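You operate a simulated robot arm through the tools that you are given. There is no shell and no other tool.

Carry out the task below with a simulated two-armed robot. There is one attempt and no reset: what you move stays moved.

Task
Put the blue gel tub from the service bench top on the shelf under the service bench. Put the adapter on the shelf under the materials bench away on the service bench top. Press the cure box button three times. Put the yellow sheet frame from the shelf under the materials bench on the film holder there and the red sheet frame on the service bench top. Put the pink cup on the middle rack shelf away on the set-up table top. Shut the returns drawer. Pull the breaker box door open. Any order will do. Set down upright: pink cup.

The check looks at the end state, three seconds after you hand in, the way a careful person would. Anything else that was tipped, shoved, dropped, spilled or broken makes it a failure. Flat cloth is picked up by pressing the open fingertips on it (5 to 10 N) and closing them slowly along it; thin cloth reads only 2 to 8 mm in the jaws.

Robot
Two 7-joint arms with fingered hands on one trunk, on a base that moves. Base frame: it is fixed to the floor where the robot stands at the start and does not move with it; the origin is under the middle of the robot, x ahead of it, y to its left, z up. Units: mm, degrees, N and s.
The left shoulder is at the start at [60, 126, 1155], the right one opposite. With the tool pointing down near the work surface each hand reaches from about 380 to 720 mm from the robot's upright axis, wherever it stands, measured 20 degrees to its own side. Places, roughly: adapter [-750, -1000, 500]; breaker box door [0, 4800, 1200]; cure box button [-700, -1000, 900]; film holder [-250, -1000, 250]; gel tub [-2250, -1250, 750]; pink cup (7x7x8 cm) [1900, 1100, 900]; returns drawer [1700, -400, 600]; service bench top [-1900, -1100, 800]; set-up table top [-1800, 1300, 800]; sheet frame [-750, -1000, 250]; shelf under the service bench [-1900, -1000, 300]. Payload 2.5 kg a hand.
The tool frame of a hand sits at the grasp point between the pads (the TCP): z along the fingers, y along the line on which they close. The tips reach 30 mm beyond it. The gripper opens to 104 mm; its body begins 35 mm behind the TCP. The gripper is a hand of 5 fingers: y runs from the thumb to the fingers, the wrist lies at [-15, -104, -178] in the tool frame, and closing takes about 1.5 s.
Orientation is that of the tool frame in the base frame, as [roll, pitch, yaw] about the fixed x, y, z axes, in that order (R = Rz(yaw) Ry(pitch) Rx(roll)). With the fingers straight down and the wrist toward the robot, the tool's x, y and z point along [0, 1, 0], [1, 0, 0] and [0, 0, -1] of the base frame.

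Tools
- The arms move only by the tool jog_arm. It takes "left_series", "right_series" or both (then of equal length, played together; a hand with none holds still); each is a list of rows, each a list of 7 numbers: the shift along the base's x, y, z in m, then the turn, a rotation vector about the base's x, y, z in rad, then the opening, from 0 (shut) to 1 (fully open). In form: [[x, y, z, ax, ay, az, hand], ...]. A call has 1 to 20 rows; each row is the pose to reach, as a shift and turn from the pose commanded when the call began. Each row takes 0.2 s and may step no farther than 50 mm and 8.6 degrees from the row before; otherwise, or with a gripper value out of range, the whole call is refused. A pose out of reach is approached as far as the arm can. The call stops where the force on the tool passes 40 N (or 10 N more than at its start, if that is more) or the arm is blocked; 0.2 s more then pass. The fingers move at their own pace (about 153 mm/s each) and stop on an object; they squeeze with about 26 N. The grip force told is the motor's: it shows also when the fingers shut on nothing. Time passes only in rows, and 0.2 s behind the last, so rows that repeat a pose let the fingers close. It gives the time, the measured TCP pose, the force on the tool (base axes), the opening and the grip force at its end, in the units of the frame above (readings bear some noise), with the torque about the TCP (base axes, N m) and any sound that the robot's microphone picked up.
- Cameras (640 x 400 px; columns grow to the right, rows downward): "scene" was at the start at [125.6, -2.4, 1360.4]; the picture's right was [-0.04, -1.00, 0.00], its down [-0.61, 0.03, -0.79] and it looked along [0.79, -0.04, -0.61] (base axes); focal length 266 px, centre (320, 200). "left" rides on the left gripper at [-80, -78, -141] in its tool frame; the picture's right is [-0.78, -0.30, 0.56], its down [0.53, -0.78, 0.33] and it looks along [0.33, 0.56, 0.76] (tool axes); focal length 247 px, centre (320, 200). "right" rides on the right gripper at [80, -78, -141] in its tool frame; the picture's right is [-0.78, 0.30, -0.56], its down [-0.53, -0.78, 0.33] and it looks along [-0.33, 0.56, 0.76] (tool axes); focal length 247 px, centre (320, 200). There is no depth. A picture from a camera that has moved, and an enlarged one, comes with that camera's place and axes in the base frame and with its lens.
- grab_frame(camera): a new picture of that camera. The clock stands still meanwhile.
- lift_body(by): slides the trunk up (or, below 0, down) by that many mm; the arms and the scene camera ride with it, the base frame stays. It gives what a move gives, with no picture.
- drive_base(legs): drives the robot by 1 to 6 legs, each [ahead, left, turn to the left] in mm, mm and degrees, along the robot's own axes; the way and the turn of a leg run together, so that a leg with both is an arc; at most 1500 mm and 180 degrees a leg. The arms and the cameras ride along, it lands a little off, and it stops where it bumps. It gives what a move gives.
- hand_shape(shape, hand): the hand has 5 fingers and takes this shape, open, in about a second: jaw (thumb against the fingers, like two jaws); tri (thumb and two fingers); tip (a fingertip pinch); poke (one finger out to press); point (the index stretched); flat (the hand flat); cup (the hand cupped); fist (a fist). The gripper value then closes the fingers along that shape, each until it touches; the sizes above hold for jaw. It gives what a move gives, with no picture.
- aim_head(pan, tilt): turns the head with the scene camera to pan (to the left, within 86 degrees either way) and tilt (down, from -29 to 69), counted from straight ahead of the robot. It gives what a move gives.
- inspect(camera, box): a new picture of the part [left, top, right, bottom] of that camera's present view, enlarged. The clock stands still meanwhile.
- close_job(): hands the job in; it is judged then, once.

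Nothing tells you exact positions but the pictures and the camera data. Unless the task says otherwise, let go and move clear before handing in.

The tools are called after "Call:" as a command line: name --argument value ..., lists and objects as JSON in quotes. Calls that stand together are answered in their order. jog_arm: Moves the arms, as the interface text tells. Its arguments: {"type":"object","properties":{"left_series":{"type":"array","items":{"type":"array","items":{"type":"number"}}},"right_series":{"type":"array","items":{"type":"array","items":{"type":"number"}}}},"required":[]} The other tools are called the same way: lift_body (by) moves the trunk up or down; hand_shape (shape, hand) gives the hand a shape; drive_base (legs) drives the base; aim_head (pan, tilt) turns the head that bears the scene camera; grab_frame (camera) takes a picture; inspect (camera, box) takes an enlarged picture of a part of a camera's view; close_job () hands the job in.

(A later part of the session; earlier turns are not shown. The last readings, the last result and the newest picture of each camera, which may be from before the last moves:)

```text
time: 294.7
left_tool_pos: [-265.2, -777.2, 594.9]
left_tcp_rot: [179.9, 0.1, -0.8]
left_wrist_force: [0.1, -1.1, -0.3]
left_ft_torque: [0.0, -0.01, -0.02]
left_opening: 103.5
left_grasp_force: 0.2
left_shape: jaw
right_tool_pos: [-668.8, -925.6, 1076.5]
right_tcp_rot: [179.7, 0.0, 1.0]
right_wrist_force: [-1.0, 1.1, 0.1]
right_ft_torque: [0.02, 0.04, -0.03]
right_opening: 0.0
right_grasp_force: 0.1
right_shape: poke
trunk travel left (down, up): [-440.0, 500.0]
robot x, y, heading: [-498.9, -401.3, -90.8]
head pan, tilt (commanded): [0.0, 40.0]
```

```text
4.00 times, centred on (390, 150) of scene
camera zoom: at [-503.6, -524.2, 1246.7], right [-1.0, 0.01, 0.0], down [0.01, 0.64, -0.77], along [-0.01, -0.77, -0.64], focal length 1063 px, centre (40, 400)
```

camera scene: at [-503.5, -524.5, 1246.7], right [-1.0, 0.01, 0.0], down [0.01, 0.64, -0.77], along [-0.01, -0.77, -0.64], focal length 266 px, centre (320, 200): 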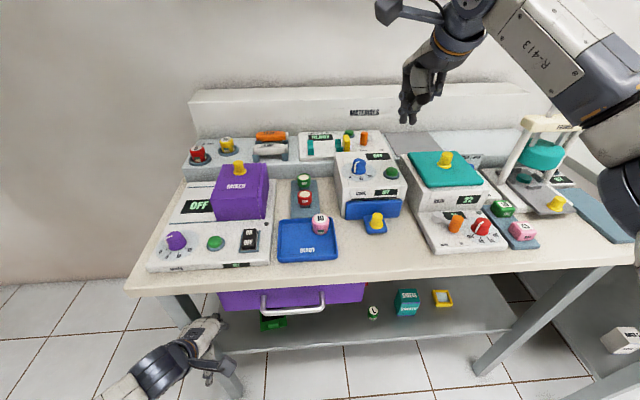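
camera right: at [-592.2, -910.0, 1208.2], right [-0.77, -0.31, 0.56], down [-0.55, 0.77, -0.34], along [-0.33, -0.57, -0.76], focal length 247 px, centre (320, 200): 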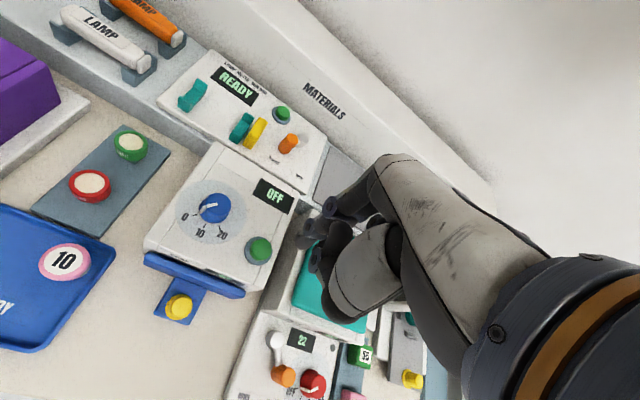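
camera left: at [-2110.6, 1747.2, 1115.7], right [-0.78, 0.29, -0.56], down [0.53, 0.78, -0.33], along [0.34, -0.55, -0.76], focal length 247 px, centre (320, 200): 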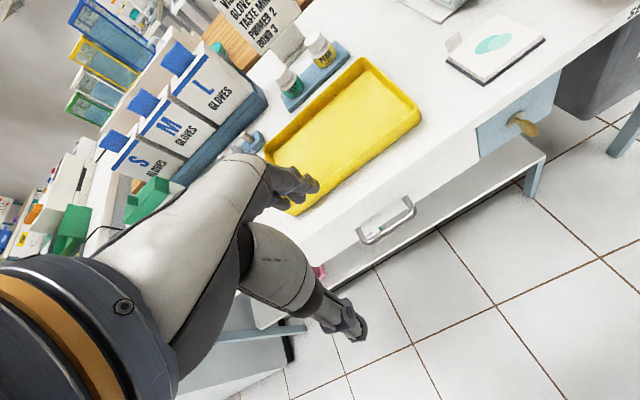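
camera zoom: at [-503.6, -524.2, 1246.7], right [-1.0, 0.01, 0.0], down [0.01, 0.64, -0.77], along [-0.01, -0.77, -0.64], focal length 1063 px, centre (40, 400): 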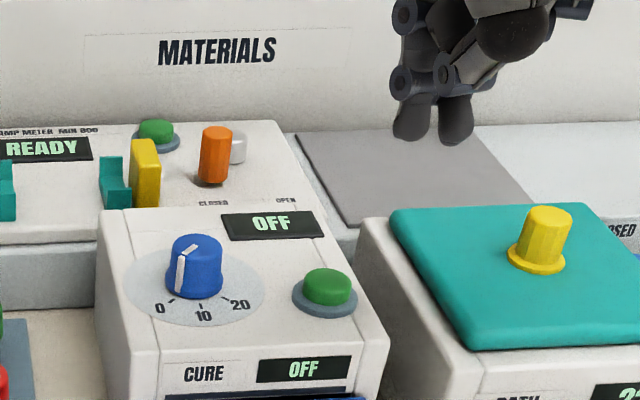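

Three clicks done. Now the shelf tasks: I back off, reset the right hand to jaw, raise the left hand a little and lower the trunk to shelf height.

Call:
drive_base --legs '[[-280, 0, 0]]'

Call:
hand_shape --hand "right" --shape "jaw"

Call:
jog_arm --left_series '[[0, 0, 0.045, 0, 0, 0, 1], [0, 0, 0.09, 0, 0, 0, 1], [0, 0, 0.135, 0, 0, 0, 1], [0, 0, 0.18, 0, 0, 0, 1], [0, 0, 0.225, 0, 0, 0, 1], [0, 0, 0.27, 0, 0, 0, 1], [0, 0, 0.315, 0, 0, 0, 1], [0, 0, 0.35, 0, 0, 0, 1]]' --right_series '[[0, 0.02, -0.01, 0, 0, 0, 1], [0, 0.04, -0.02, 0, 0, 0, 1], [0, 0.06, -0.03, 0, 0, 0, 1], [0, 0.08, -0.04, 0, 0, 0, 1], [0, 0.1, -0.05, 0, 0, 0, 1], [0, 0.11, -0.06, 0, 0, 0, 1], [0, 0.12, -0.07, 0, 0, 0, 1], [0, 0.13, -0.07, 0, 0, 0, 1]]'

Call:
lift_body --by -400

Call:
drive_base --legs '[[0, -290, 0.8]]'

Call:
grab_frame --camera "scene"

Call:
grab_frame --camera "right"

```text
time: 296.6
left_tool_pos: [-261.0, -499.8, 595.2]
left_tcp_rot: [179.9, 0.2, -0.6]
left_wrist_force: [-0.7, 0.0, 0.4]
left_ft_torque: [-0.01, -0.02, 0.01]
left_opening: 103.8
left_grasp_force: 0.1
left_shape: jaw
right_tool_pos: [-662.7, -649.9, 1076.6]
right_tcp_rot: [179.6, 0.0, 1.3]
right_wrist_force: [-0.3, -0.2, -0.6]
right_ft_torque: [-0.01, 0.01, 0.04]
right_opening: 0.1
right_grasp_force: 0.1
right_shape: poke
trunk travel left (down, up): [-440.0, 500.0]
robot x, y, heading: [-497.7, -123.7, -90.5]
head pan, tilt (commanded): [0.0, 40.0]
```

```text
time: 297.5
left_tool_pos: [-261.1, -499.0, 593.9]
left_tcp_rot: [-180.0, 0.1, -0.6]
left_wrist_force: [-0.7, -0.2, -0.2]
left_ft_torque: [-0.04, -0.03, 0.01]
left_opening: 103.4
left_grasp_force: 0.0
left_shape: jaw
right_tool_pos: [-663.3, -648.6, 1077.3]
right_tcp_rot: [179.6, 0.0, 1.2]
right_wrist_force: [0.8, -1.0, 0.7]
right_ft_torque: [0.03, -0.02, 0.03]
right_opening: 103.9
right_grasp_force: 0.0
right_shape: jaw
trunk travel left (down, up): [-440.0, 500.0]
robot x, y, heading: [-496.3, -125.4, -90.8]
head pan, tilt (commanded): [0.0, 40.0]
```

```text
time: 299.3
left_tool_pos: [-263.1, -500.7, 943.7]
left_tcp_rot: [180.0, 0.0, -0.7]
left_wrist_force: [-0.9, -0.5, 1.2]
left_ft_torque: [-0.05, 0.04, 0.01]
left_opening: 103.9
left_grasp_force: 0.1
left_shape: jaw
right_tool_pos: [-663.5, -519.4, 1005.5]
right_tcp_rot: [179.7, -0.1, 1.2]
right_wrist_force: [-0.4, -0.7, 0.0]
right_ft_torque: [0.0, 0.01, -0.01]
right_opening: 103.8
right_grasp_force: 0.1
right_shape: jaw
trunk travel left (down, up): [-440.0, 500.0]
robot x, y, heading: [-499.4, -120.3, -90.7]
head pan, tilt (commanded): [0.0, 40.0]
```

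```text
time: 303.1
left_tool_pos: [-262.7, -500.4, 543.0]
left_tcp_rot: [179.9, 0.0, -0.5]
left_wrist_force: [0.0, -0.3, -0.4]
left_ft_torque: [-0.01, 0.02, -0.02]
left_opening: 103.5
left_grasp_force: 0.1
left_shape: jaw
right_tool_pos: [-662.4, -519.5, 605.8]
right_tcp_rot: [179.6, 0.0, 1.1]
right_wrist_force: [-0.9, -0.9, 0.9]
right_ft_torque: [-0.03, -0.03, 0.01]
right_opening: 103.9
right_grasp_force: 0.0
right_shape: jaw
trunk travel left (down, up): [-40.0, 900.0]
robot x, y, heading: [-496.3, -125.4, -90.6]
head pan, tilt (commanded): [0.0, 40.0]
```

```text
time: 305.1
left_tool_pos: [-541.4, -496.3, 543.9]
left_tcp_rot: [-180.0, 0.1, 0.2]
left_wrist_force: [0.4, 0.1, 0.7]
left_ft_torque: [-0.03, -0.02, 0.02]
left_opening: 103.7
left_grasp_force: 0.1
left_shape: jaw
right_tool_pos: [-940.9, -521.3, 605.7]
right_tcp_rot: [179.6, 0.0, 2.1]
right_wrist_force: [-0.8, -0.3, 0.3]
right_ft_torque: [-0.02, -0.03, 0.0]
right_opening: 103.8
right_grasp_force: 0.3
right_shape: jaw
trunk travel left (down, up): [-40.0, 900.0]
robot x, y, heading: [-780.6, -123.9, -89.8]
head pan, tilt (commanded): [0.0, 40.0]
```

```text
taken
camera scene: at [-781.0, -245.7, 846.7], right [-1.0, 0.0, 0.0], down [0.0, 0.64, -0.77], along [0.0, -0.77, -0.64], focal length 266 px, centre (320, 200)
```

scene: 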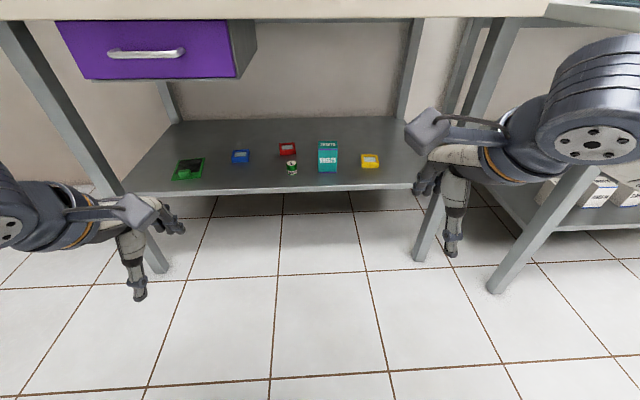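

```text
taken
camera right: at [-863.0, -439.1, 747.3], right [-0.77, -0.32, 0.56], down [-0.56, 0.76, -0.34], along [-0.31, -0.57, -0.76], focal length 247 px, centre (320, 200)
```

right: 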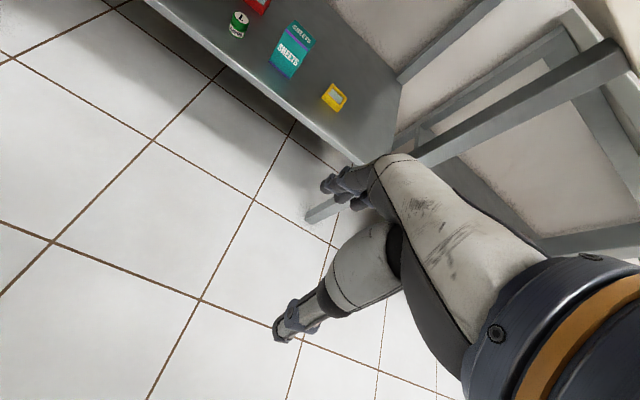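

The yellow frame is at about (-945, -1025) on the shelf. I drive closer and then reach in under the bench top with the right hand.

Call:
jog_arm --right_series '[[0, 0, -0.045, 0, 0, 0, 1], [0, 0, -0.09, 0, 0, 0, 1], [0, 0, -0.135, 0, 0, 0, 1]]'

Call:
drive_base --legs '[[260, 0, 0]]'

Call:
grab_frame --camera "right"

Call:
grab_frame --camera "scene"

```text
time: 305.9
left_tool_pos: [-540.0, -495.9, 542.7]
left_tcp_rot: [179.9, 0.1, 0.3]
left_wrist_force: [-0.5, 0.4, -0.7]
left_ft_torque: [-0.02, 0.0, -0.02]
left_opening: 103.4
left_grasp_force: 0.0
left_shape: jaw
right_tool_pos: [-939.4, -521.9, 470.8]
right_tcp_rot: [179.6, -0.1, 2.1]
right_wrist_force: [-0.3, -0.2, 0.8]
right_ft_torque: [-0.01, -0.01, 0.0]
right_opening: 103.5
right_grasp_force: 0.0
right_shape: jaw
trunk travel left (down, up): [-40.0, 900.0]
robot x, y, heading: [-781.3, -120.1, -89.7]
head pan, tilt (commanded): [0.0, 40.0]
```

```text
time: 307.8
left_tool_pos: [-541.2, -755.1, 544.2]
left_tcp_rot: [179.9, 0.1, 0.2]
left_wrist_force: [0.8, 0.0, 0.4]
left_ft_torque: [0.0, 0.01, 0.0]
left_opening: 103.7
left_grasp_force: 0.1
left_shape: jaw
right_tool_pos: [-938.7, -781.8, 471.7]
right_tcp_rot: [179.6, 0.0, 2.0]
right_wrist_force: [0.6, 0.1, 0.0]
right_ft_torque: [-0.01, -0.02, -0.05]
right_opening: 104.0
right_grasp_force: 0.1
right_shape: jaw
trunk travel left (down, up): [-40.0, 900.0]
robot x, y, heading: [-777.9, -380.9, -89.8]
head pan, tilt (commanded): [0.0, 40.0]
```

```text
taken
camera right: at [-862.2, -699.8, 612.5], right [-0.77, -0.32, 0.56], down [-0.56, 0.76, -0.34], along [-0.31, -0.57, -0.76], focal length 247 px, centre (320, 200)
```

right: 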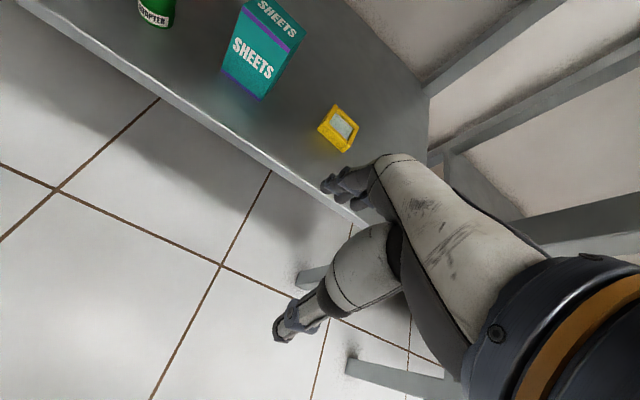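

```text
taken
camera scene: at [-780.1, -506.0, 846.7], right [-1.0, 0.0, 0.0], down [0.0, 0.64, -0.77], along [0.0, -0.77, -0.64], focal length 266 px, centre (320, 200)
```

scene: 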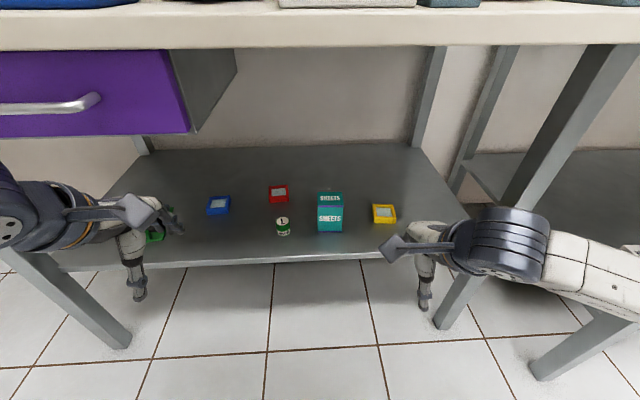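

Call:
jog_arm --right_series '[[-0.001, -0.04, 0, 0, 0, 0, 1], [-0.002, -0.08, 0, 0, 0, 0, 1], [-0.003, -0.12, 0, 0, 0, 0, 1], [-0.004, -0.16, 0, 0, 0, 0, 1], [-0.005, -0.2, 0, 0, 0, 0, 1], [-0.005, -0.235, 0, 0, 0, 0, 1]]'

Call:
grab_frame --camera "right"

Call:
grab_frame --camera "scene"

```text
time: 309.2
left_tool_pos: [-539.5, -754.9, 543.3]
left_tcp_rot: [179.9, 0.1, 0.2]
left_wrist_force: [-0.2, -0.4, -0.2]
left_ft_torque: [0.02, 0.02, -0.02]
left_opening: 103.7
left_grasp_force: 0.0
left_shape: jaw
right_tool_pos: [-946.3, -1016.2, 470.5]
right_tcp_rot: [179.5, 0.0, 2.1]
right_wrist_force: [0.6, 0.4, 0.2]
right_ft_torque: [-0.03, 0.0, -0.01]
right_opening: 103.8
right_grasp_force: 0.1
right_shape: jaw
trunk travel left (down, up): [-40.0, 900.0]
robot x, y, heading: [-779.9, -382.0, -89.8]
head pan, tilt (commanded): [0.0, 40.0]
```

```text
taken
camera right: at [-868.4, -934.5, 611.4], right [-0.76, -0.32, 0.56], down [-0.56, 0.75, -0.34], along [-0.31, -0.57, -0.76], focal length 247 px, centre (320, 200)
```

right: 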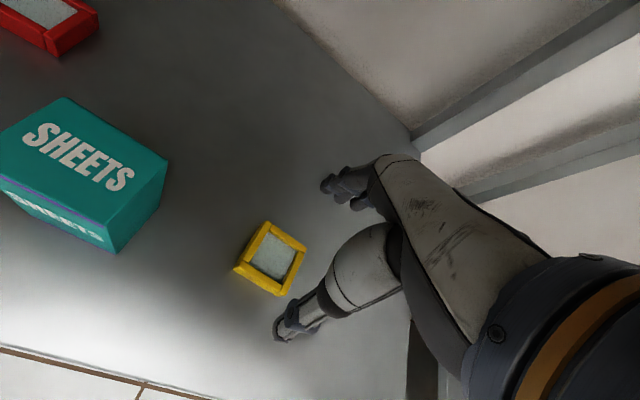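

```text
taken
camera scene: at [-780.1, -506.0, 846.7], right [-1.0, 0.0, 0.0], down [0.0, 0.64, -0.77], along [0.0, -0.77, -0.64], focal length 266 px, centre (320, 200)
```

scene: 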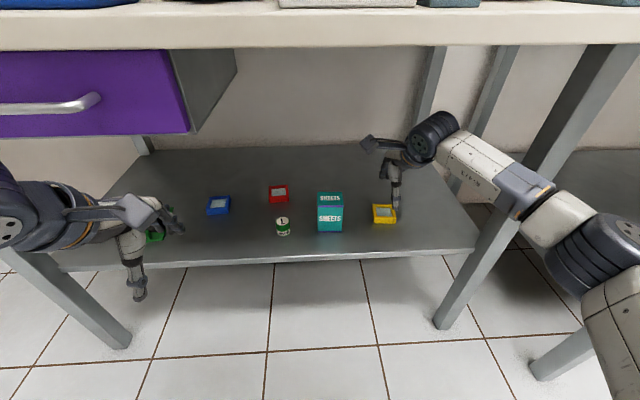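

The frame (about 57×59 mm) is centered under the hand at (-942, -1015). I descend, with small steps near the shelf.

Call:
jog_arm --right_series '[[0.002, 0, -0.03, 0, 0, -0.02, 1], [0.004, 0.001, -0.055, 0, 0, -0.035, 1]]'

Call:
jog_arm --right_series '[[0, 0, -0.005, 0, 0, 0, 1], [0, 0, -0.01, 0, 0, 0, 1], [0, 0, -0.015, 0, 0, 0, 1]]'

Call:
grab_frame --camera "right"

Call:
inspect --camera "scene" --box '[320, 120, 480, 240]'

```text
time: 309.8
left_tool_pos: [-538.9, -754.8, 543.6]
left_tcp_rot: [179.9, 0.2, 0.2]
left_wrist_force: [-0.2, 1.0, -0.3]
left_ft_torque: [-0.02, 0.03, -0.02]
left_opening: 103.7
left_grasp_force: 0.0
left_shape: jaw
right_tool_pos: [-941.9, -1016.1, 416.0]
right_tcp_rot: [179.7, 0.0, 0.1]
right_wrist_force: [0.4, 0.3, 0.3]
right_ft_torque: [-0.02, 0.02, 0.01]
right_opening: 103.6
right_grasp_force: 0.0
right_shape: jaw
trunk travel left (down, up): [-40.0, 900.0]
robot x, y, heading: [-778.3, -382.7, -89.7]
head pan, tilt (commanded): [0.0, 40.0]
```

```text
time: 310.6
left_tool_pos: [-539.6, -755.0, 543.7]
left_tcp_rot: [180.0, 0.1, 0.2]
left_wrist_force: [-0.3, -0.7, 0.3]
left_ft_torque: [0.03, 0.02, -0.03]
left_opening: 103.8
left_grasp_force: 0.1
left_shape: jaw
right_tool_pos: [-940.0, -1015.7, 402.1]
right_tcp_rot: [179.7, 0.0, 0.0]
right_wrist_force: [0.2, -0.2, 0.6]
right_ft_torque: [0.01, -0.02, -0.01]
right_opening: 104.1
right_grasp_force: 0.0
right_shape: jaw
trunk travel left (down, up): [-40.0, 900.0]
robot x, y, heading: [-780.5, -381.9, -89.7]
head pan, tilt (commanded): [0.0, 40.0]
```

```text
taken
camera right: at [-860.6, -936.8, 541.9], right [-0.78, -0.29, 0.56], down [-0.53, 0.77, -0.34], along [-0.33, -0.56, -0.76], focal length 247 px, centre (320, 200)
```

right: 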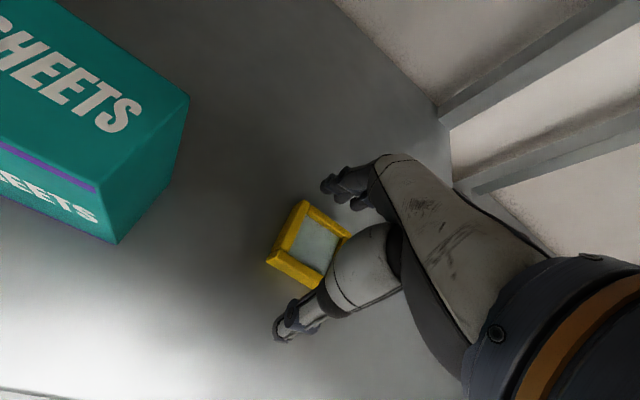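

```text
3.33 times, centred on (400, 180) of scene
camera zoom: at [-780.1, -506.0, 846.7], right [-1.0, 0.0, 0.0], down [0.0, 0.64, -0.77], along [0.0, -0.77, -0.64], focal length 886 px, centre (53, 267)
```

zoom: 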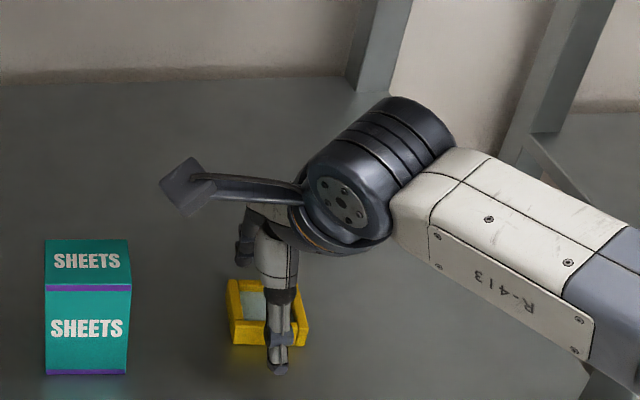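

Call:
jog_arm --right_series '[[0, 0, -0.003, 0, 0, 0, 1], [0, 0, -0.006, 0, 0, 0, 1]]'

Call:
jog_arm --right_series '[[0, 0, -0.002, 0, 0, 0, 1], [0, 0, -0.004, 0, 0, 0, 1]]'

Call:
inspect --camera "scene" --box '[340, 160, 440, 240]'

```text
time: 311.2
left_tool_pos: [-538.9, -756.9, 544.0]
left_tcp_rot: [179.9, 0.1, 0.2]
left_wrist_force: [0.6, -0.6, -1.3]
left_ft_torque: [0.0, -0.02, -0.02]
left_opening: 103.8
left_grasp_force: 0.0
left_shape: jaw
right_tool_pos: [-940.2, -1014.9, 395.7]
right_tcp_rot: [179.7, 0.0, 0.0]
right_wrist_force: [0.5, -0.4, 0.4]
right_ft_torque: [-0.03, 0.03, 0.0]
right_opening: 103.8
right_grasp_force: 0.1
right_shape: jaw
trunk travel left (down, up): [-40.0, 900.0]
robot x, y, heading: [-776.4, -383.7, -89.7]
head pan, tilt (commanded): [0.0, 40.0]
```

```text
time: 311.8
left_tool_pos: [-539.1, -755.3, 542.8]
left_tcp_rot: [180.0, 0.1, 0.1]
left_wrist_force: [0.6, -0.2, 1.0]
left_ft_torque: [0.01, 0.0, 0.0]
left_opening: 103.8
left_grasp_force: 0.0
left_shape: jaw
right_tool_pos: [-941.0, -1015.2, 390.4]
right_tcp_rot: [179.6, 0.0, 0.0]
right_wrist_force: [0.4, 0.0, -0.5]
right_ft_torque: [0.01, 0.02, 0.0]
right_opening: 104.0
right_grasp_force: 0.0
right_shape: jaw
trunk travel left (down, up): [-40.0, 900.0]
robot x, y, heading: [-773.6, -383.6, -90.0]
head pan, tilt (commanded): [0.0, 40.0]
```

```text
5.00 times, centred on (390, 200) of scene
camera zoom: at [-780.1, -506.0, 846.7], right [-1.0, 0.0, 0.0], down [0.0, 0.64, -0.77], along [0.0, -0.77, -0.64], focal length 1329 px, centre (-30, 200)
```

zoom: 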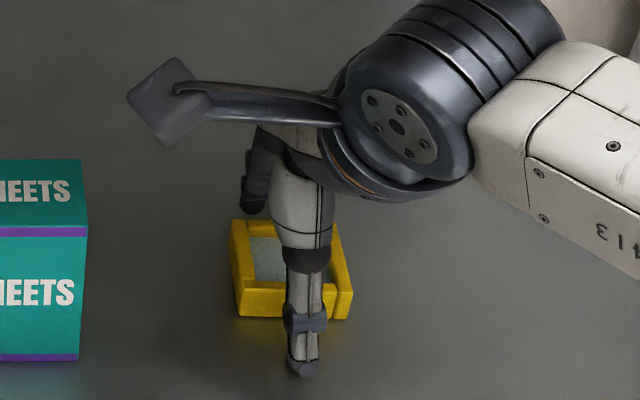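

Call:
jog_arm --right_series '[[0, 0, -0.003, 0, 0, 0, 1], [0, 0, -0.006, 0, 0, 0, 1]]'

Call:
jog_arm --right_series '[[0, 0, -0.003, 0, 0, 0, 1], [0, 0, -0.005, 0, 0, 0, 1]]'

Call:
inspect --camera "scene" --box '[340, 160, 440, 240]'

```text
time: 312.4
left_tool_pos: [-539.7, -756.3, 544.1]
left_tcp_rot: [179.9, 0.2, 0.1]
left_wrist_force: [0.4, -0.8, 0.3]
left_ft_torque: [-0.02, 0.02, 0.01]
left_opening: 103.8
left_grasp_force: 0.2
left_shape: jaw
right_tool_pos: [-939.8, -1016.4, 388.9]
right_tcp_rot: [179.3, -0.1, 0.0]
right_wrist_force: [-1.0, 1.8, 11.2]
right_ft_torque: [-0.59, 0.13, -0.06]
right_opening: 102.9
right_grasp_force: 0.0
right_shape: jaw
trunk travel left (down, up): [-40.0, 900.0]
robot x, y, heading: [-776.2, -379.9, -90.1]
head pan, tilt (commanded): [0.0, 40.0]
```

```text
time: 313.0
left_tool_pos: [-539.5, -754.5, 543.6]
left_tcp_rot: [179.8, 0.1, 0.2]
left_wrist_force: [0.3, 0.1, -0.5]
left_ft_torque: [0.03, -0.02, -0.02]
left_opening: 103.7
left_grasp_force: 0.1
left_shape: jaw
right_tool_pos: [-940.0, -1017.0, 388.6]
right_tcp_rot: [178.9, -0.1, 0.0]
right_wrist_force: [-1.9, 6.0, 26.8]
right_ft_torque: [-1.16, 0.28, -0.11]
right_opening: 101.4
right_grasp_force: 0.1
right_shape: jaw
trunk travel left (down, up): [-40.0, 900.0]
robot x, y, heading: [-780.9, -381.7, -89.8]
head pan, tilt (commanded): [0.0, 40.0]
```

```text
5.00 times, centred on (390, 200) of scene
camera zoom: at [-779.7, -504.3, 847.4], right [-1.0, 0.0, 0.0], down [0.0, 0.64, -0.77], along [0.0, -0.77, -0.64], focal length 1329 px, centre (-30, 200)
```

zoom: 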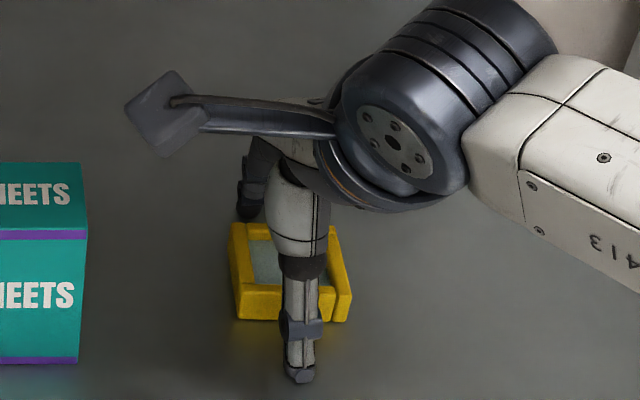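

Contact with the shelf at TCP z≈389. I raise slightly and close on the frame.

Call:
jog_arm --right_series '[[0, 0, 0.006, 0, 0, 0, 1], [0, 0, 0.013, 0, 0, 0, 1], [0, 0, 0.013, 0, 0, 0, 0.8], [0, 0, 0.013, 0, 0, 0, 0.65], [0, 0, 0.013, 0, 0, 0, 0.5], [0, 0, 0.013, 0, 0, 0, 0.4], [0, 0, 0.013, 0, 0, 0, 0.4]]'

Call:
grab_frame --camera "right"

Call:
inspect --camera "scene" --box '[340, 160, 440, 240]'

```text
time: 314.6
left_tool_pos: [-539.9, -756.3, 544.1]
left_tcp_rot: [179.8, 0.1, 0.1]
left_wrist_force: [0.1, -0.2, -0.2]
left_ft_torque: [-0.01, -0.01, 0.04]
left_opening: 103.7
left_grasp_force: 0.0
left_shape: jaw
right_tool_pos: [-939.5, -1016.0, 393.0]
right_tcp_rot: [179.6, 0.0, 0.0]
right_wrist_force: [0.3, 0.1, -0.7]
right_ft_torque: [0.0, 0.0, 0.0]
right_opening: 50.6
right_grasp_force: 25.7
right_shape: jaw
trunk travel left (down, up): [-40.0, 900.0]
robot x, y, heading: [-780.4, -382.7, -89.9]
head pan, tilt (commanded): [0.0, 40.0]
```

```text
taken
camera right: at [-860.2, -936.9, 534.3], right [-0.78, -0.29, 0.56], down [-0.54, 0.77, -0.34], along [-0.33, -0.56, -0.76], focal length 247 px, centre (320, 200)
```

right: 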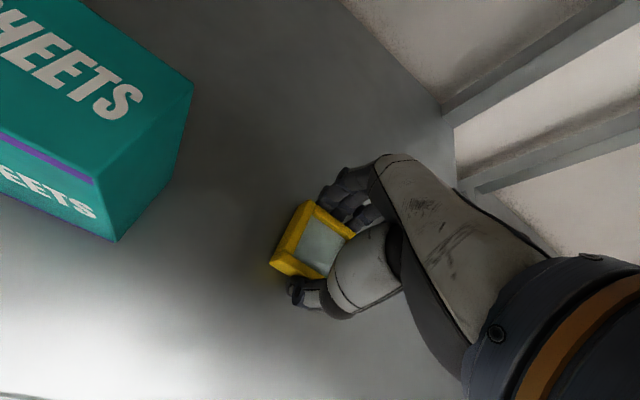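

```text
5.00 times, centred on (390, 200) of scene
camera zoom: at [-780.1, -506.0, 846.7], right [-1.0, 0.0, 0.0], down [0.0, 0.64, -0.77], along [0.0, -0.77, -0.64], focal length 1329 px, centre (-30, 200)
```

zoom: 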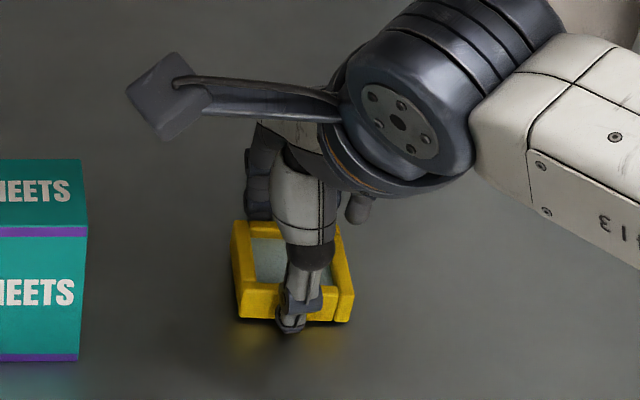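

The yellow frame is gripped (50.6 mm). I lift it and check it stays level.

Call:
jog_arm --right_series '[[0, 0, 0.015, 0, 0, 0, 0.3], [0, 0, 0.03, 0, 0, 0, 0.3], [0, 0, 0.05, 0, 0, 0, 0.3], [0, 0, 0.07, 0, 0, 0, 0.3], [0, 0, 0.085, 0, 0, 0, 0.3]]'

Call:
grab_frame --camera "right"

Call:
inspect --camera "scene" --box '[340, 120, 440, 240]'

```text
time: 315.8
left_tool_pos: [-540.2, -755.6, 543.8]
left_tcp_rot: [179.9, 0.1, 0.1]
left_wrist_force: [0.9, 0.1, 0.3]
left_ft_torque: [0.0, 0.02, 0.02]
left_opening: 103.6
left_grasp_force: 0.0
left_shape: jaw
right_tool_pos: [-939.0, -1017.4, 478.3]
right_tcp_rot: [179.7, -0.1, -0.1]
right_wrist_force: [0.2, -0.8, 0.0]
right_ft_torque: [-0.02, 0.01, 0.01]
right_opening: 50.4
right_grasp_force: 26.5
right_shape: jaw
trunk travel left (down, up): [-40.0, 900.0]
robot x, y, heading: [-778.0, -386.2, -89.7]
head pan, tilt (commanded): [0.0, 40.0]
```

```text
taken
camera right: at [-859.7, -938.0, 619.7], right [-0.78, -0.29, 0.56], down [-0.54, 0.77, -0.34], along [-0.33, -0.56, -0.76], focal length 247 px, centre (320, 200)
```

right: 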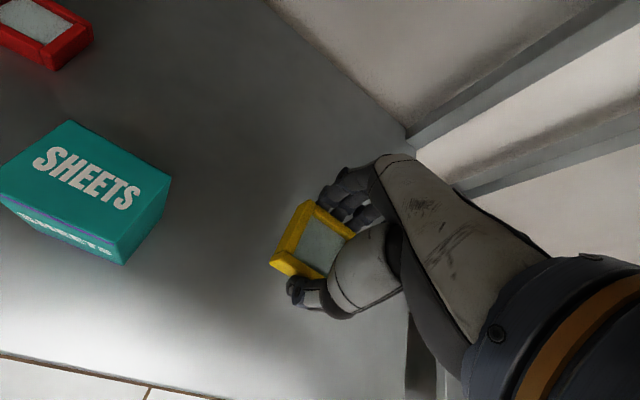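

```text
3.33 times, centred on (390, 180) of scene
camera zoom: at [-780.1, -506.1, 846.7], right [-1.0, 0.0, 0.0], down [0.0, 0.64, -0.77], along [0.0, -0.77, -0.64], focal length 886 px, centre (87, 267)
```

zoom: 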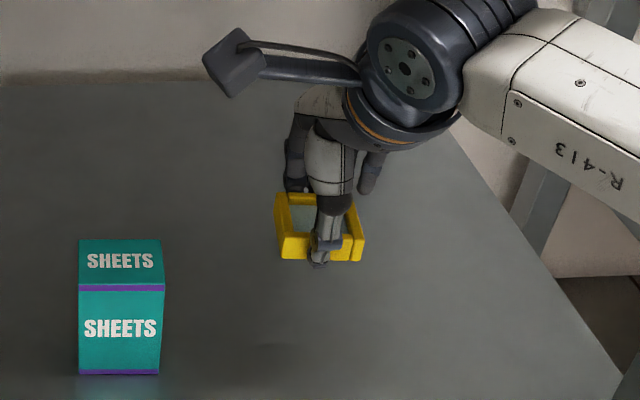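

The frame is level in the grip. I retract it from under the bench, back off, and strafe left to line up with the film holder.

Call:
jog_arm --right_series '[[0, 0.045, 0, 0, 0, 0, 0.3], [0, 0.09, 0, 0, 0, 0, 0.3], [0, 0.135, 0, 0, 0, 0, 0.3], [0, 0.18, 0, 0, 0, 0, 0.3], [0, 0.225, 0, 0, 0, 0, 0.3], [0, 0.24, 0, 0, 0, 0, 0.3]]'

Call:
drive_base --legs '[[-110, 0, 0], [0, 590, 0]]'

Call:
grab_frame --camera "scene"

Call:
grab_frame --camera "right"

```text
time: 317.2
left_tool_pos: [-539.7, -756.9, 543.1]
left_tcp_rot: [-180.0, 0.1, 0.2]
left_wrist_force: [-0.2, 0.7, 0.3]
left_ft_torque: [-0.01, -0.01, -0.02]
left_opening: 103.2
left_grasp_force: 0.0
left_shape: jaw
right_tool_pos: [-940.9, -775.1, 478.2]
right_tcp_rot: [179.6, 0.0, -0.2]
right_wrist_force: [0.0, 0.1, -0.6]
right_ft_torque: [0.0, -0.03, 0.02]
right_opening: 50.3
right_grasp_force: 25.8
right_shape: jaw
trunk travel left (down, up): [-40.0, 900.0]
robot x, y, heading: [-780.4, -383.0, -89.7]
head pan, tilt (commanded): [0.0, 40.0]
```

```text
time: 321.4
left_tool_pos: [57.8, -642.8, 542.5]
left_tcp_rot: [179.9, 0.1, 0.4]
left_wrist_force: [-0.1, 0.6, -0.4]
left_ft_torque: [-0.01, 0.03, 0.01]
left_opening: 103.7
left_grasp_force: 0.0
left_shape: jaw
right_tool_pos: [-344.4, -662.8, 478.3]
right_tcp_rot: [179.7, 0.0, 0.1]
right_wrist_force: [0.9, 0.4, -0.8]
right_ft_torque: [-0.03, 0.0, 0.01]
right_opening: 50.3
right_grasp_force: 25.9
right_shape: jaw
trunk travel left (down, up): [-40.0, 900.0]
robot x, y, heading: [-181.8, -271.4, -89.9]
head pan, tilt (commanded): [0.0, 40.0]
```

```text
taken
camera scene: at [-184.3, -393.3, 846.7], right [-1.0, -0.01, 0.0], down [0.0, 0.64, -0.77], along [0.0, -0.77, -0.64], focal length 266 px, centre (320, 200)
```

scene: 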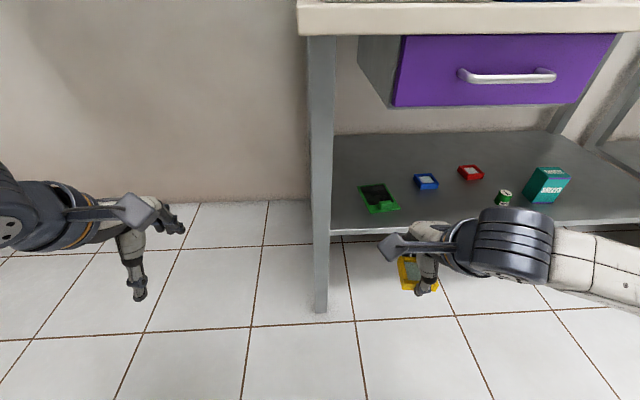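

```text
taken
camera right: at [-263.6, -583.9, 619.5], right [-0.78, -0.29, 0.56], down [-0.54, 0.77, -0.34], along [-0.33, -0.56, -0.76], focal length 247 px, centre (320, 200)
```

right: 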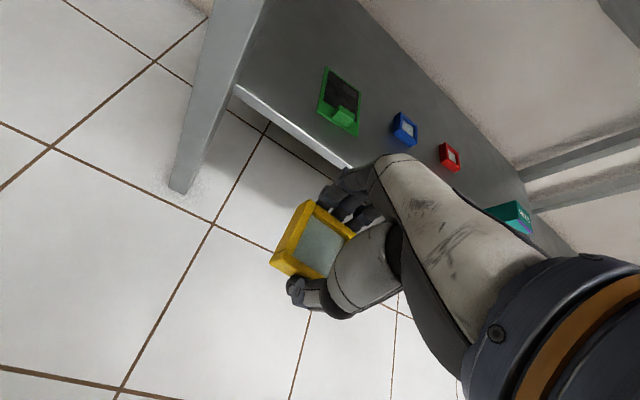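

Call:
inspect --camera "scene" --box '[340, 170, 420, 220]'

Call:
inspect --camera "right" --box '[290, 50, 390, 150]'

```text
8.00 times, centred on (380, 195) of scene
camera zoom: at [-184.3, -393.3, 846.7], right [-1.0, -0.01, 0.0], down [0.0, 0.64, -0.77], along [0.0, -0.77, -0.64], focal length 2127 px, centre (-160, 240)
```

zoom: 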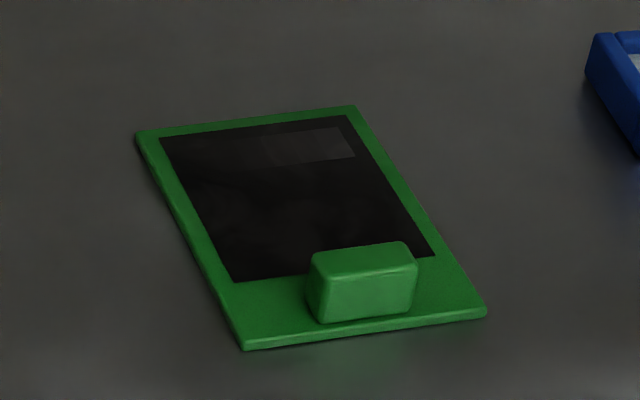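

```text
4.00 times, centred on (340, 100) of right
camera zoom: at [-263.6, -583.9, 619.5], right [-0.78, -0.29, 0.56], down [-0.54, 0.77, -0.34], along [-0.33, -0.56, -0.76], focal length 988 px, centre (240, 600)
```

zoom: 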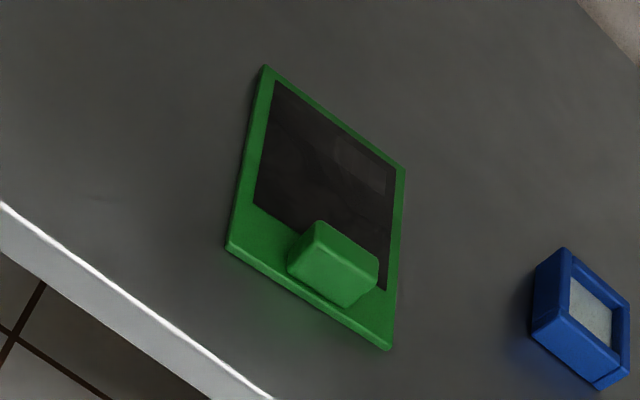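

The film holder is a green plate with a black film area centered at about (-348, -997), rotated ~11°, with a clip block at its front. I match the rotation, lower to clear the drawer above, and approach.

Call:
jog_arm --right_series '[[0, 0, -0.019, 0, 0, 0.1, 0.3], [-0.002, 0, -0.038, 0, 0, 0.197, 0.3]]'

Call:
drive_base --legs '[[105, 0, 0]]'

Call:
jog_arm --right_series '[[0, -0.04, 0, 0, 0, 0, 0.3], [0, -0.08, 0, 0, 0, 0, 0.3], [0, -0.11, 0, 0, 0, 0, 0.3]]'

Call:
grab_frame --camera "right"

Call:
grab_frame --camera "scene"

```text
time: 321.9
left_tool_pos: [57.3, -642.7, 543.0]
left_tcp_rot: [179.8, 0.1, 0.3]
left_wrist_force: [0.5, -0.6, 0.4]
left_ft_torque: [-0.04, 0.01, 0.0]
left_opening: 103.7
left_grasp_force: 0.0
left_shape: jaw
right_tool_pos: [-345.1, -661.1, 440.5]
right_tcp_rot: [179.7, -0.1, 11.6]
right_wrist_force: [0.7, 0.4, -1.0]
right_ft_torque: [-0.02, 0.0, 0.0]
right_opening: 50.4
right_grasp_force: 25.6
right_shape: jaw
trunk travel left (down, up): [-40.0, 900.0]
robot x, y, heading: [-184.2, -269.0, -89.7]
head pan, tilt (commanded): [0.0, 40.0]
```

```text
time: 323.1
left_tool_pos: [58.4, -748.1, 543.6]
left_tcp_rot: [179.8, 0.0, 0.4]
left_wrist_force: [0.3, 0.4, -0.6]
left_ft_torque: [0.01, 0.04, 0.04]
left_opening: 103.7
left_grasp_force: 0.1
left_shape: jaw
right_tool_pos: [-344.9, -769.1, 440.9]
right_tcp_rot: [179.7, 0.0, 11.5]
right_wrist_force: [0.1, 0.1, 0.8]
right_ft_torque: [0.02, 0.02, 0.0]
right_opening: 50.4
right_grasp_force: 26.3
right_shape: jaw
trunk travel left (down, up): [-40.0, 900.0]
robot x, y, heading: [-180.8, -372.8, -89.4]
head pan, tilt (commanded): [0.0, 40.0]
```

```text
time: 323.9
left_tool_pos: [57.4, -748.1, 542.8]
left_tcp_rot: [179.9, 0.1, 0.5]
left_wrist_force: [-0.5, -0.2, 0.0]
left_ft_torque: [-0.02, 0.02, -0.02]
left_opening: 103.6
left_grasp_force: 0.0
left_shape: jaw
right_tool_pos: [-345.4, -878.2, 440.0]
right_tcp_rot: [179.8, -0.1, 11.5]
right_wrist_force: [-0.3, 0.1, 0.4]
right_ft_torque: [-0.03, -0.01, 0.0]
right_opening: 50.2
right_grasp_force: 26.6
right_shape: jaw
trunk travel left (down, up): [-40.0, 900.0]
robot x, y, heading: [-180.3, -374.0, -89.6]
head pan, tilt (commanded): [0.0, 40.0]
```

```text
taken
camera right: at [-283.2, -785.0, 581.6], right [-0.7, -0.44, 0.56], down [-0.68, 0.65, -0.34], along [-0.22, -0.62, -0.76], focal length 247 px, centre (320, 200)
```

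right: 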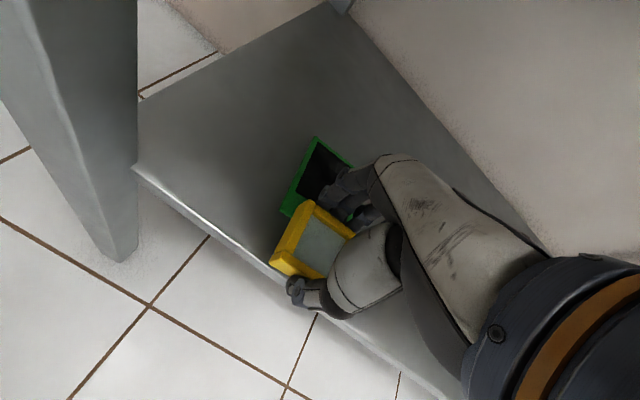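

```text
taken
camera scene: at [-183.5, -498.4, 846.7], right [-1.0, -0.01, 0.0], down [0.0, 0.64, -0.77], along [0.0, -0.77, -0.64], focal length 266 px, centre (320, 200)
```

scene: 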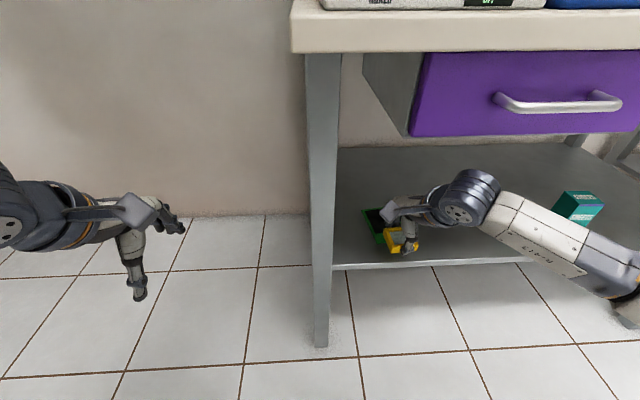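

Call:
jog_arm --right_series '[[-0.001, -0.04, 0, 0, 0, 0, 0.3], [-0.002, -0.08, 0, 0, 0, 0, 0.3], [-0.003, -0.122, 0, 0, 0, 0, 0.3]]'

Call:
grab_frame --camera "right"

Call:
inspect --camera "scene" --box '[340, 150, 460, 260]'

```text
time: 324.7
left_tool_pos: [58.3, -747.4, 543.0]
left_tcp_rot: [179.8, 0.0, 0.4]
left_wrist_force: [0.1, 0.2, 0.0]
left_ft_torque: [0.02, -0.02, -0.03]
left_opening: 103.6
left_grasp_force: 0.1
left_shape: jaw
right_tool_pos: [-347.4, -1001.2, 441.3]
right_tcp_rot: [179.6, 0.1, 11.6]
right_wrist_force: [-0.2, 0.0, -0.8]
right_ft_torque: [-0.01, -0.01, -0.03]
right_opening: 50.3
right_grasp_force: 25.8
right_shape: jaw
trunk travel left (down, up): [-40.0, 900.0]
robot x, y, heading: [-183.4, -373.3, -89.6]
head pan, tilt (commanded): [0.0, 40.0]
```

```text
taken
camera right: at [-285.1, -907.3, 582.0], right [-0.7, -0.44, 0.56], down [-0.68, 0.65, -0.34], along [-0.21, -0.62, -0.76], focal length 247 px, centre (320, 200)
```

right: 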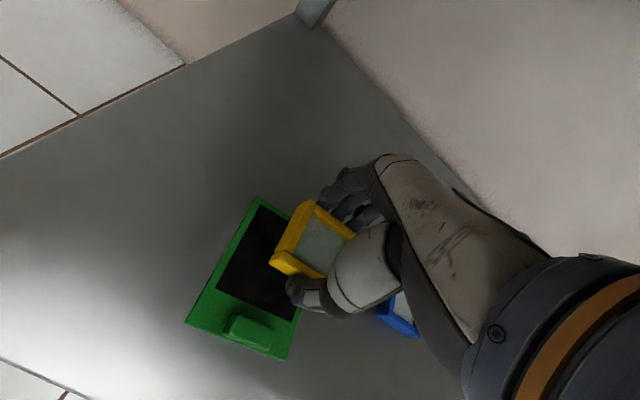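

```text
3.64 times, centred on (400, 205) of scene
camera zoom: at [-183.6, -498.4, 846.7], right [-1.0, -0.01, 0.0], down [0.0, 0.64, -0.77], along [0.0, -0.77, -0.64], focal length 967 px, centre (29, 182)
```

zoom: 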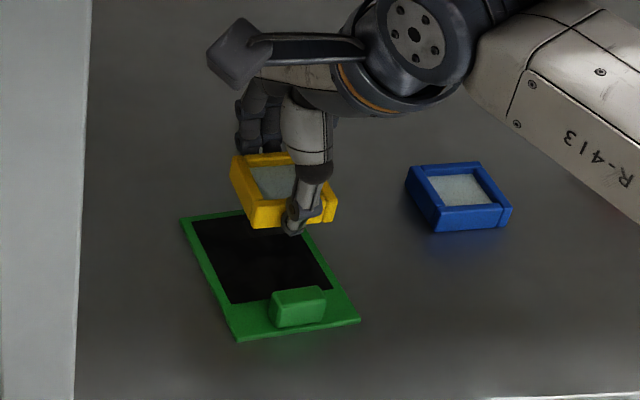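

Call:
jog_arm --right_series '[[-0.001, 0.003, -0.01, 0, 0, 0, 0.3], [-0.002, 0.005, -0.02, 0, 0, 0, 0.3], [-0.002, 0.005, -0.028, 0, 0, 0, 0.3]]'

Call:
inspect --camera "right" --box '[180, 180, 380, 360]'

Call:
inspect --camera "scene" --box '[340, 170, 440, 260]'

```text
time: 325.5
left_tool_pos: [58.2, -747.7, 542.7]
left_tcp_rot: [179.9, 0.0, 0.4]
left_wrist_force: [-0.9, 0.0, 0.1]
left_ft_torque: [-0.03, 0.0, 0.0]
left_opening: 103.7
left_grasp_force: 0.1
left_shape: jaw
right_tool_pos: [-350.9, -993.6, 413.9]
right_tcp_rot: [179.7, -0.1, 11.6]
right_wrist_force: [-0.1, -0.2, 0.2]
right_ft_torque: [0.01, 0.02, 0.0]
right_opening: 50.1
right_grasp_force: 25.6
right_shape: jaw
trunk travel left (down, up): [-40.0, 900.0]
robot x, y, heading: [-184.0, -373.6, -89.5]
head pan, tilt (commanded): [0.0, 40.0]
```

```text
2.22 times, centred on (280, 270) of right
camera zoom: at [-287.1, -901.6, 553.7], right [-0.7, -0.44, 0.56], down [-0.68, 0.65, -0.34], along [-0.22, -0.62, -0.76], focal length 549 px, centre (409, 44)
```

zoom: 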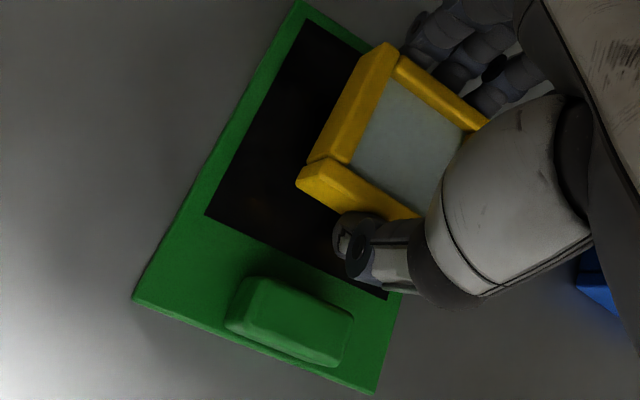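

```text
4.44 times, centred on (390, 215) of scene
camera zoom: at [-183.5, -498.4, 846.7], right [-1.0, -0.01, 0.0], down [0.0, 0.64, -0.77], along [0.0, -0.77, -0.64], focal length 1182 px, centre (9, 133)
```

zoom: 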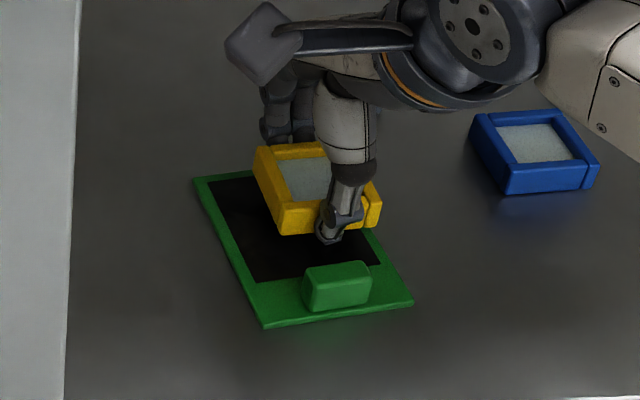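

Call:
jog_arm --right_series '[[0, 0, -0.003, 0, 0, 0, 0.3], [0, 0, -0.006, 0, 0, 0, 0.3], [0, 0, -0.009, 0, 0, 0, 0.3]]'

Call:
jog_arm --right_series '[[0, 0, -0.002, 0, 0, 0, 0.3], [0, 0, -0.004, 0, 0, 0, 0.3]]'

Call:
inspect --camera "scene" --box '[340, 170, 440, 260]'

```text
time: 326.3
left_tool_pos: [57.2, -747.4, 542.8]
left_tcp_rot: [179.9, 0.0, 0.4]
left_wrist_force: [0.4, 0.3, -0.2]
left_ft_torque: [0.0, 0.02, -0.02]
left_opening: 103.8
left_grasp_force: 0.1
left_shape: jaw
right_tool_pos: [-349.8, -995.1, 404.2]
right_tcp_rot: [179.7, -0.1, 11.5]
right_wrist_force: [0.2, 1.6, 0.0]
right_ft_torque: [-0.04, -0.01, 0.0]
right_opening: 50.1
right_grasp_force: 26.3
right_shape: jaw
trunk travel left (down, up): [-40.0, 900.0]
robot x, y, heading: [-186.2, -374.6, -89.5]
head pan, tilt (commanded): [0.0, 40.0]
```

```text
time: 326.9
left_tool_pos: [58.1, -748.7, 544.0]
left_tcp_rot: [179.8, 0.1, 0.5]
left_wrist_force: [0.4, -0.3, 0.0]
left_ft_torque: [-0.01, -0.04, 0.03]
left_opening: 103.7
left_grasp_force: 0.1
left_shape: jaw
right_tool_pos: [-349.6, -994.9, 399.4]
right_tcp_rot: [179.6, 0.0, 11.5]
right_wrist_force: [-0.5, 0.0, -0.5]
right_ft_torque: [-0.01, 0.03, -0.03]
right_opening: 50.1
right_grasp_force: 25.5
right_shape: jaw
trunk travel left (down, up): [-40.0, 900.0]
robot x, y, heading: [-180.9, -375.1, -89.6]
head pan, tilt (commanded): [0.0, 40.0]
```

```text
4.44 times, centred on (390, 215) of scene
camera zoom: at [-183.5, -498.4, 846.7], right [-1.0, -0.01, 0.0], down [0.0, 0.64, -0.77], along [0.0, -0.77, -0.64], focal length 1182 px, centre (9, 133)
```

zoom: 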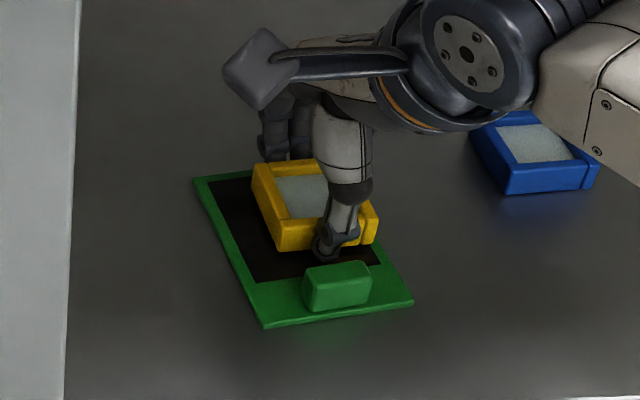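

Call:
jog_arm --right_series '[[0, 0, -0.002, 0, 0, 0, 0.3], [0, 0, -0.003, 0, 0, 0, 0.3]]'

Call:
jog_arm --right_series '[[0, 0, -0.001, 0, 0, 0, 0.3], [0, 0, -0.003, 0, 0, 0, 0.3]]'

Call:
inspect --camera "scene" --box '[340, 170, 440, 260]'

```text
time: 327.5
left_tool_pos: [58.2, -747.1, 543.2]
left_tcp_rot: [179.9, 0.1, 0.4]
left_wrist_force: [-0.9, 0.3, -0.2]
left_ft_torque: [0.0, 0.01, 0.01]
left_opening: 103.5
left_grasp_force: 0.0
left_shape: jaw
right_tool_pos: [-350.7, -994.7, 397.2]
right_tcp_rot: [179.7, 0.0, 11.5]
right_wrist_force: [0.3, -0.3, -0.2]
right_ft_torque: [0.01, 0.0, -0.02]
right_opening: 50.0
right_grasp_force: 25.8
right_shape: jaw
trunk travel left (down, up): [-40.0, 900.0]
robot x, y, heading: [-186.2, -371.8, -89.4]
head pan, tilt (commanded): [0.0, 40.0]
```

```text
time: 328.1
left_tool_pos: [58.3, -747.4, 544.6]
left_tcp_rot: [179.9, 0.1, 0.4]
left_wrist_force: [0.2, -0.2, -0.1]
left_ft_torque: [0.02, -0.01, 0.02]
left_opening: 103.8
left_grasp_force: 0.0
left_shape: jaw
right_tool_pos: [-350.2, -993.8, 397.0]
right_tcp_rot: [179.6, -0.1, 11.5]
right_wrist_force: [-0.2, 1.6, 7.0]
right_ft_torque: [0.3, 0.04, -0.06]
right_opening: 49.8
right_grasp_force: 26.1
right_shape: jaw
trunk travel left (down, up): [-40.0, 900.0]
robot x, y, heading: [-181.6, -377.5, -89.8]
head pan, tilt (commanded): [0.0, 40.0]
```

```text
4.44 times, centred on (390, 215) of scene
camera zoom: at [-183.4, -498.0, 847.0], right [-1.0, -0.01, 0.0], down [0.0, 0.64, -0.77], along [0.0, -0.77, -0.64], focal length 1182 px, centre (9, 133)
```

zoom: 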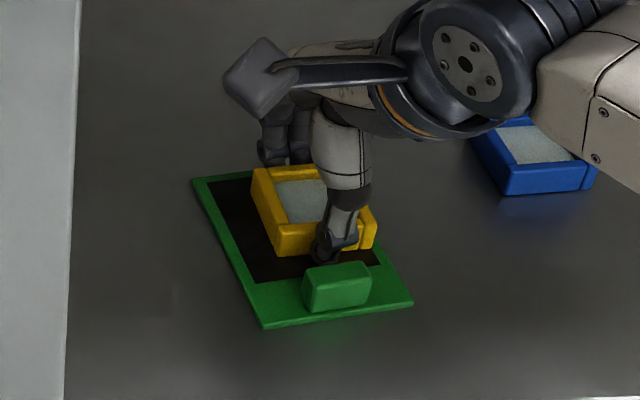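

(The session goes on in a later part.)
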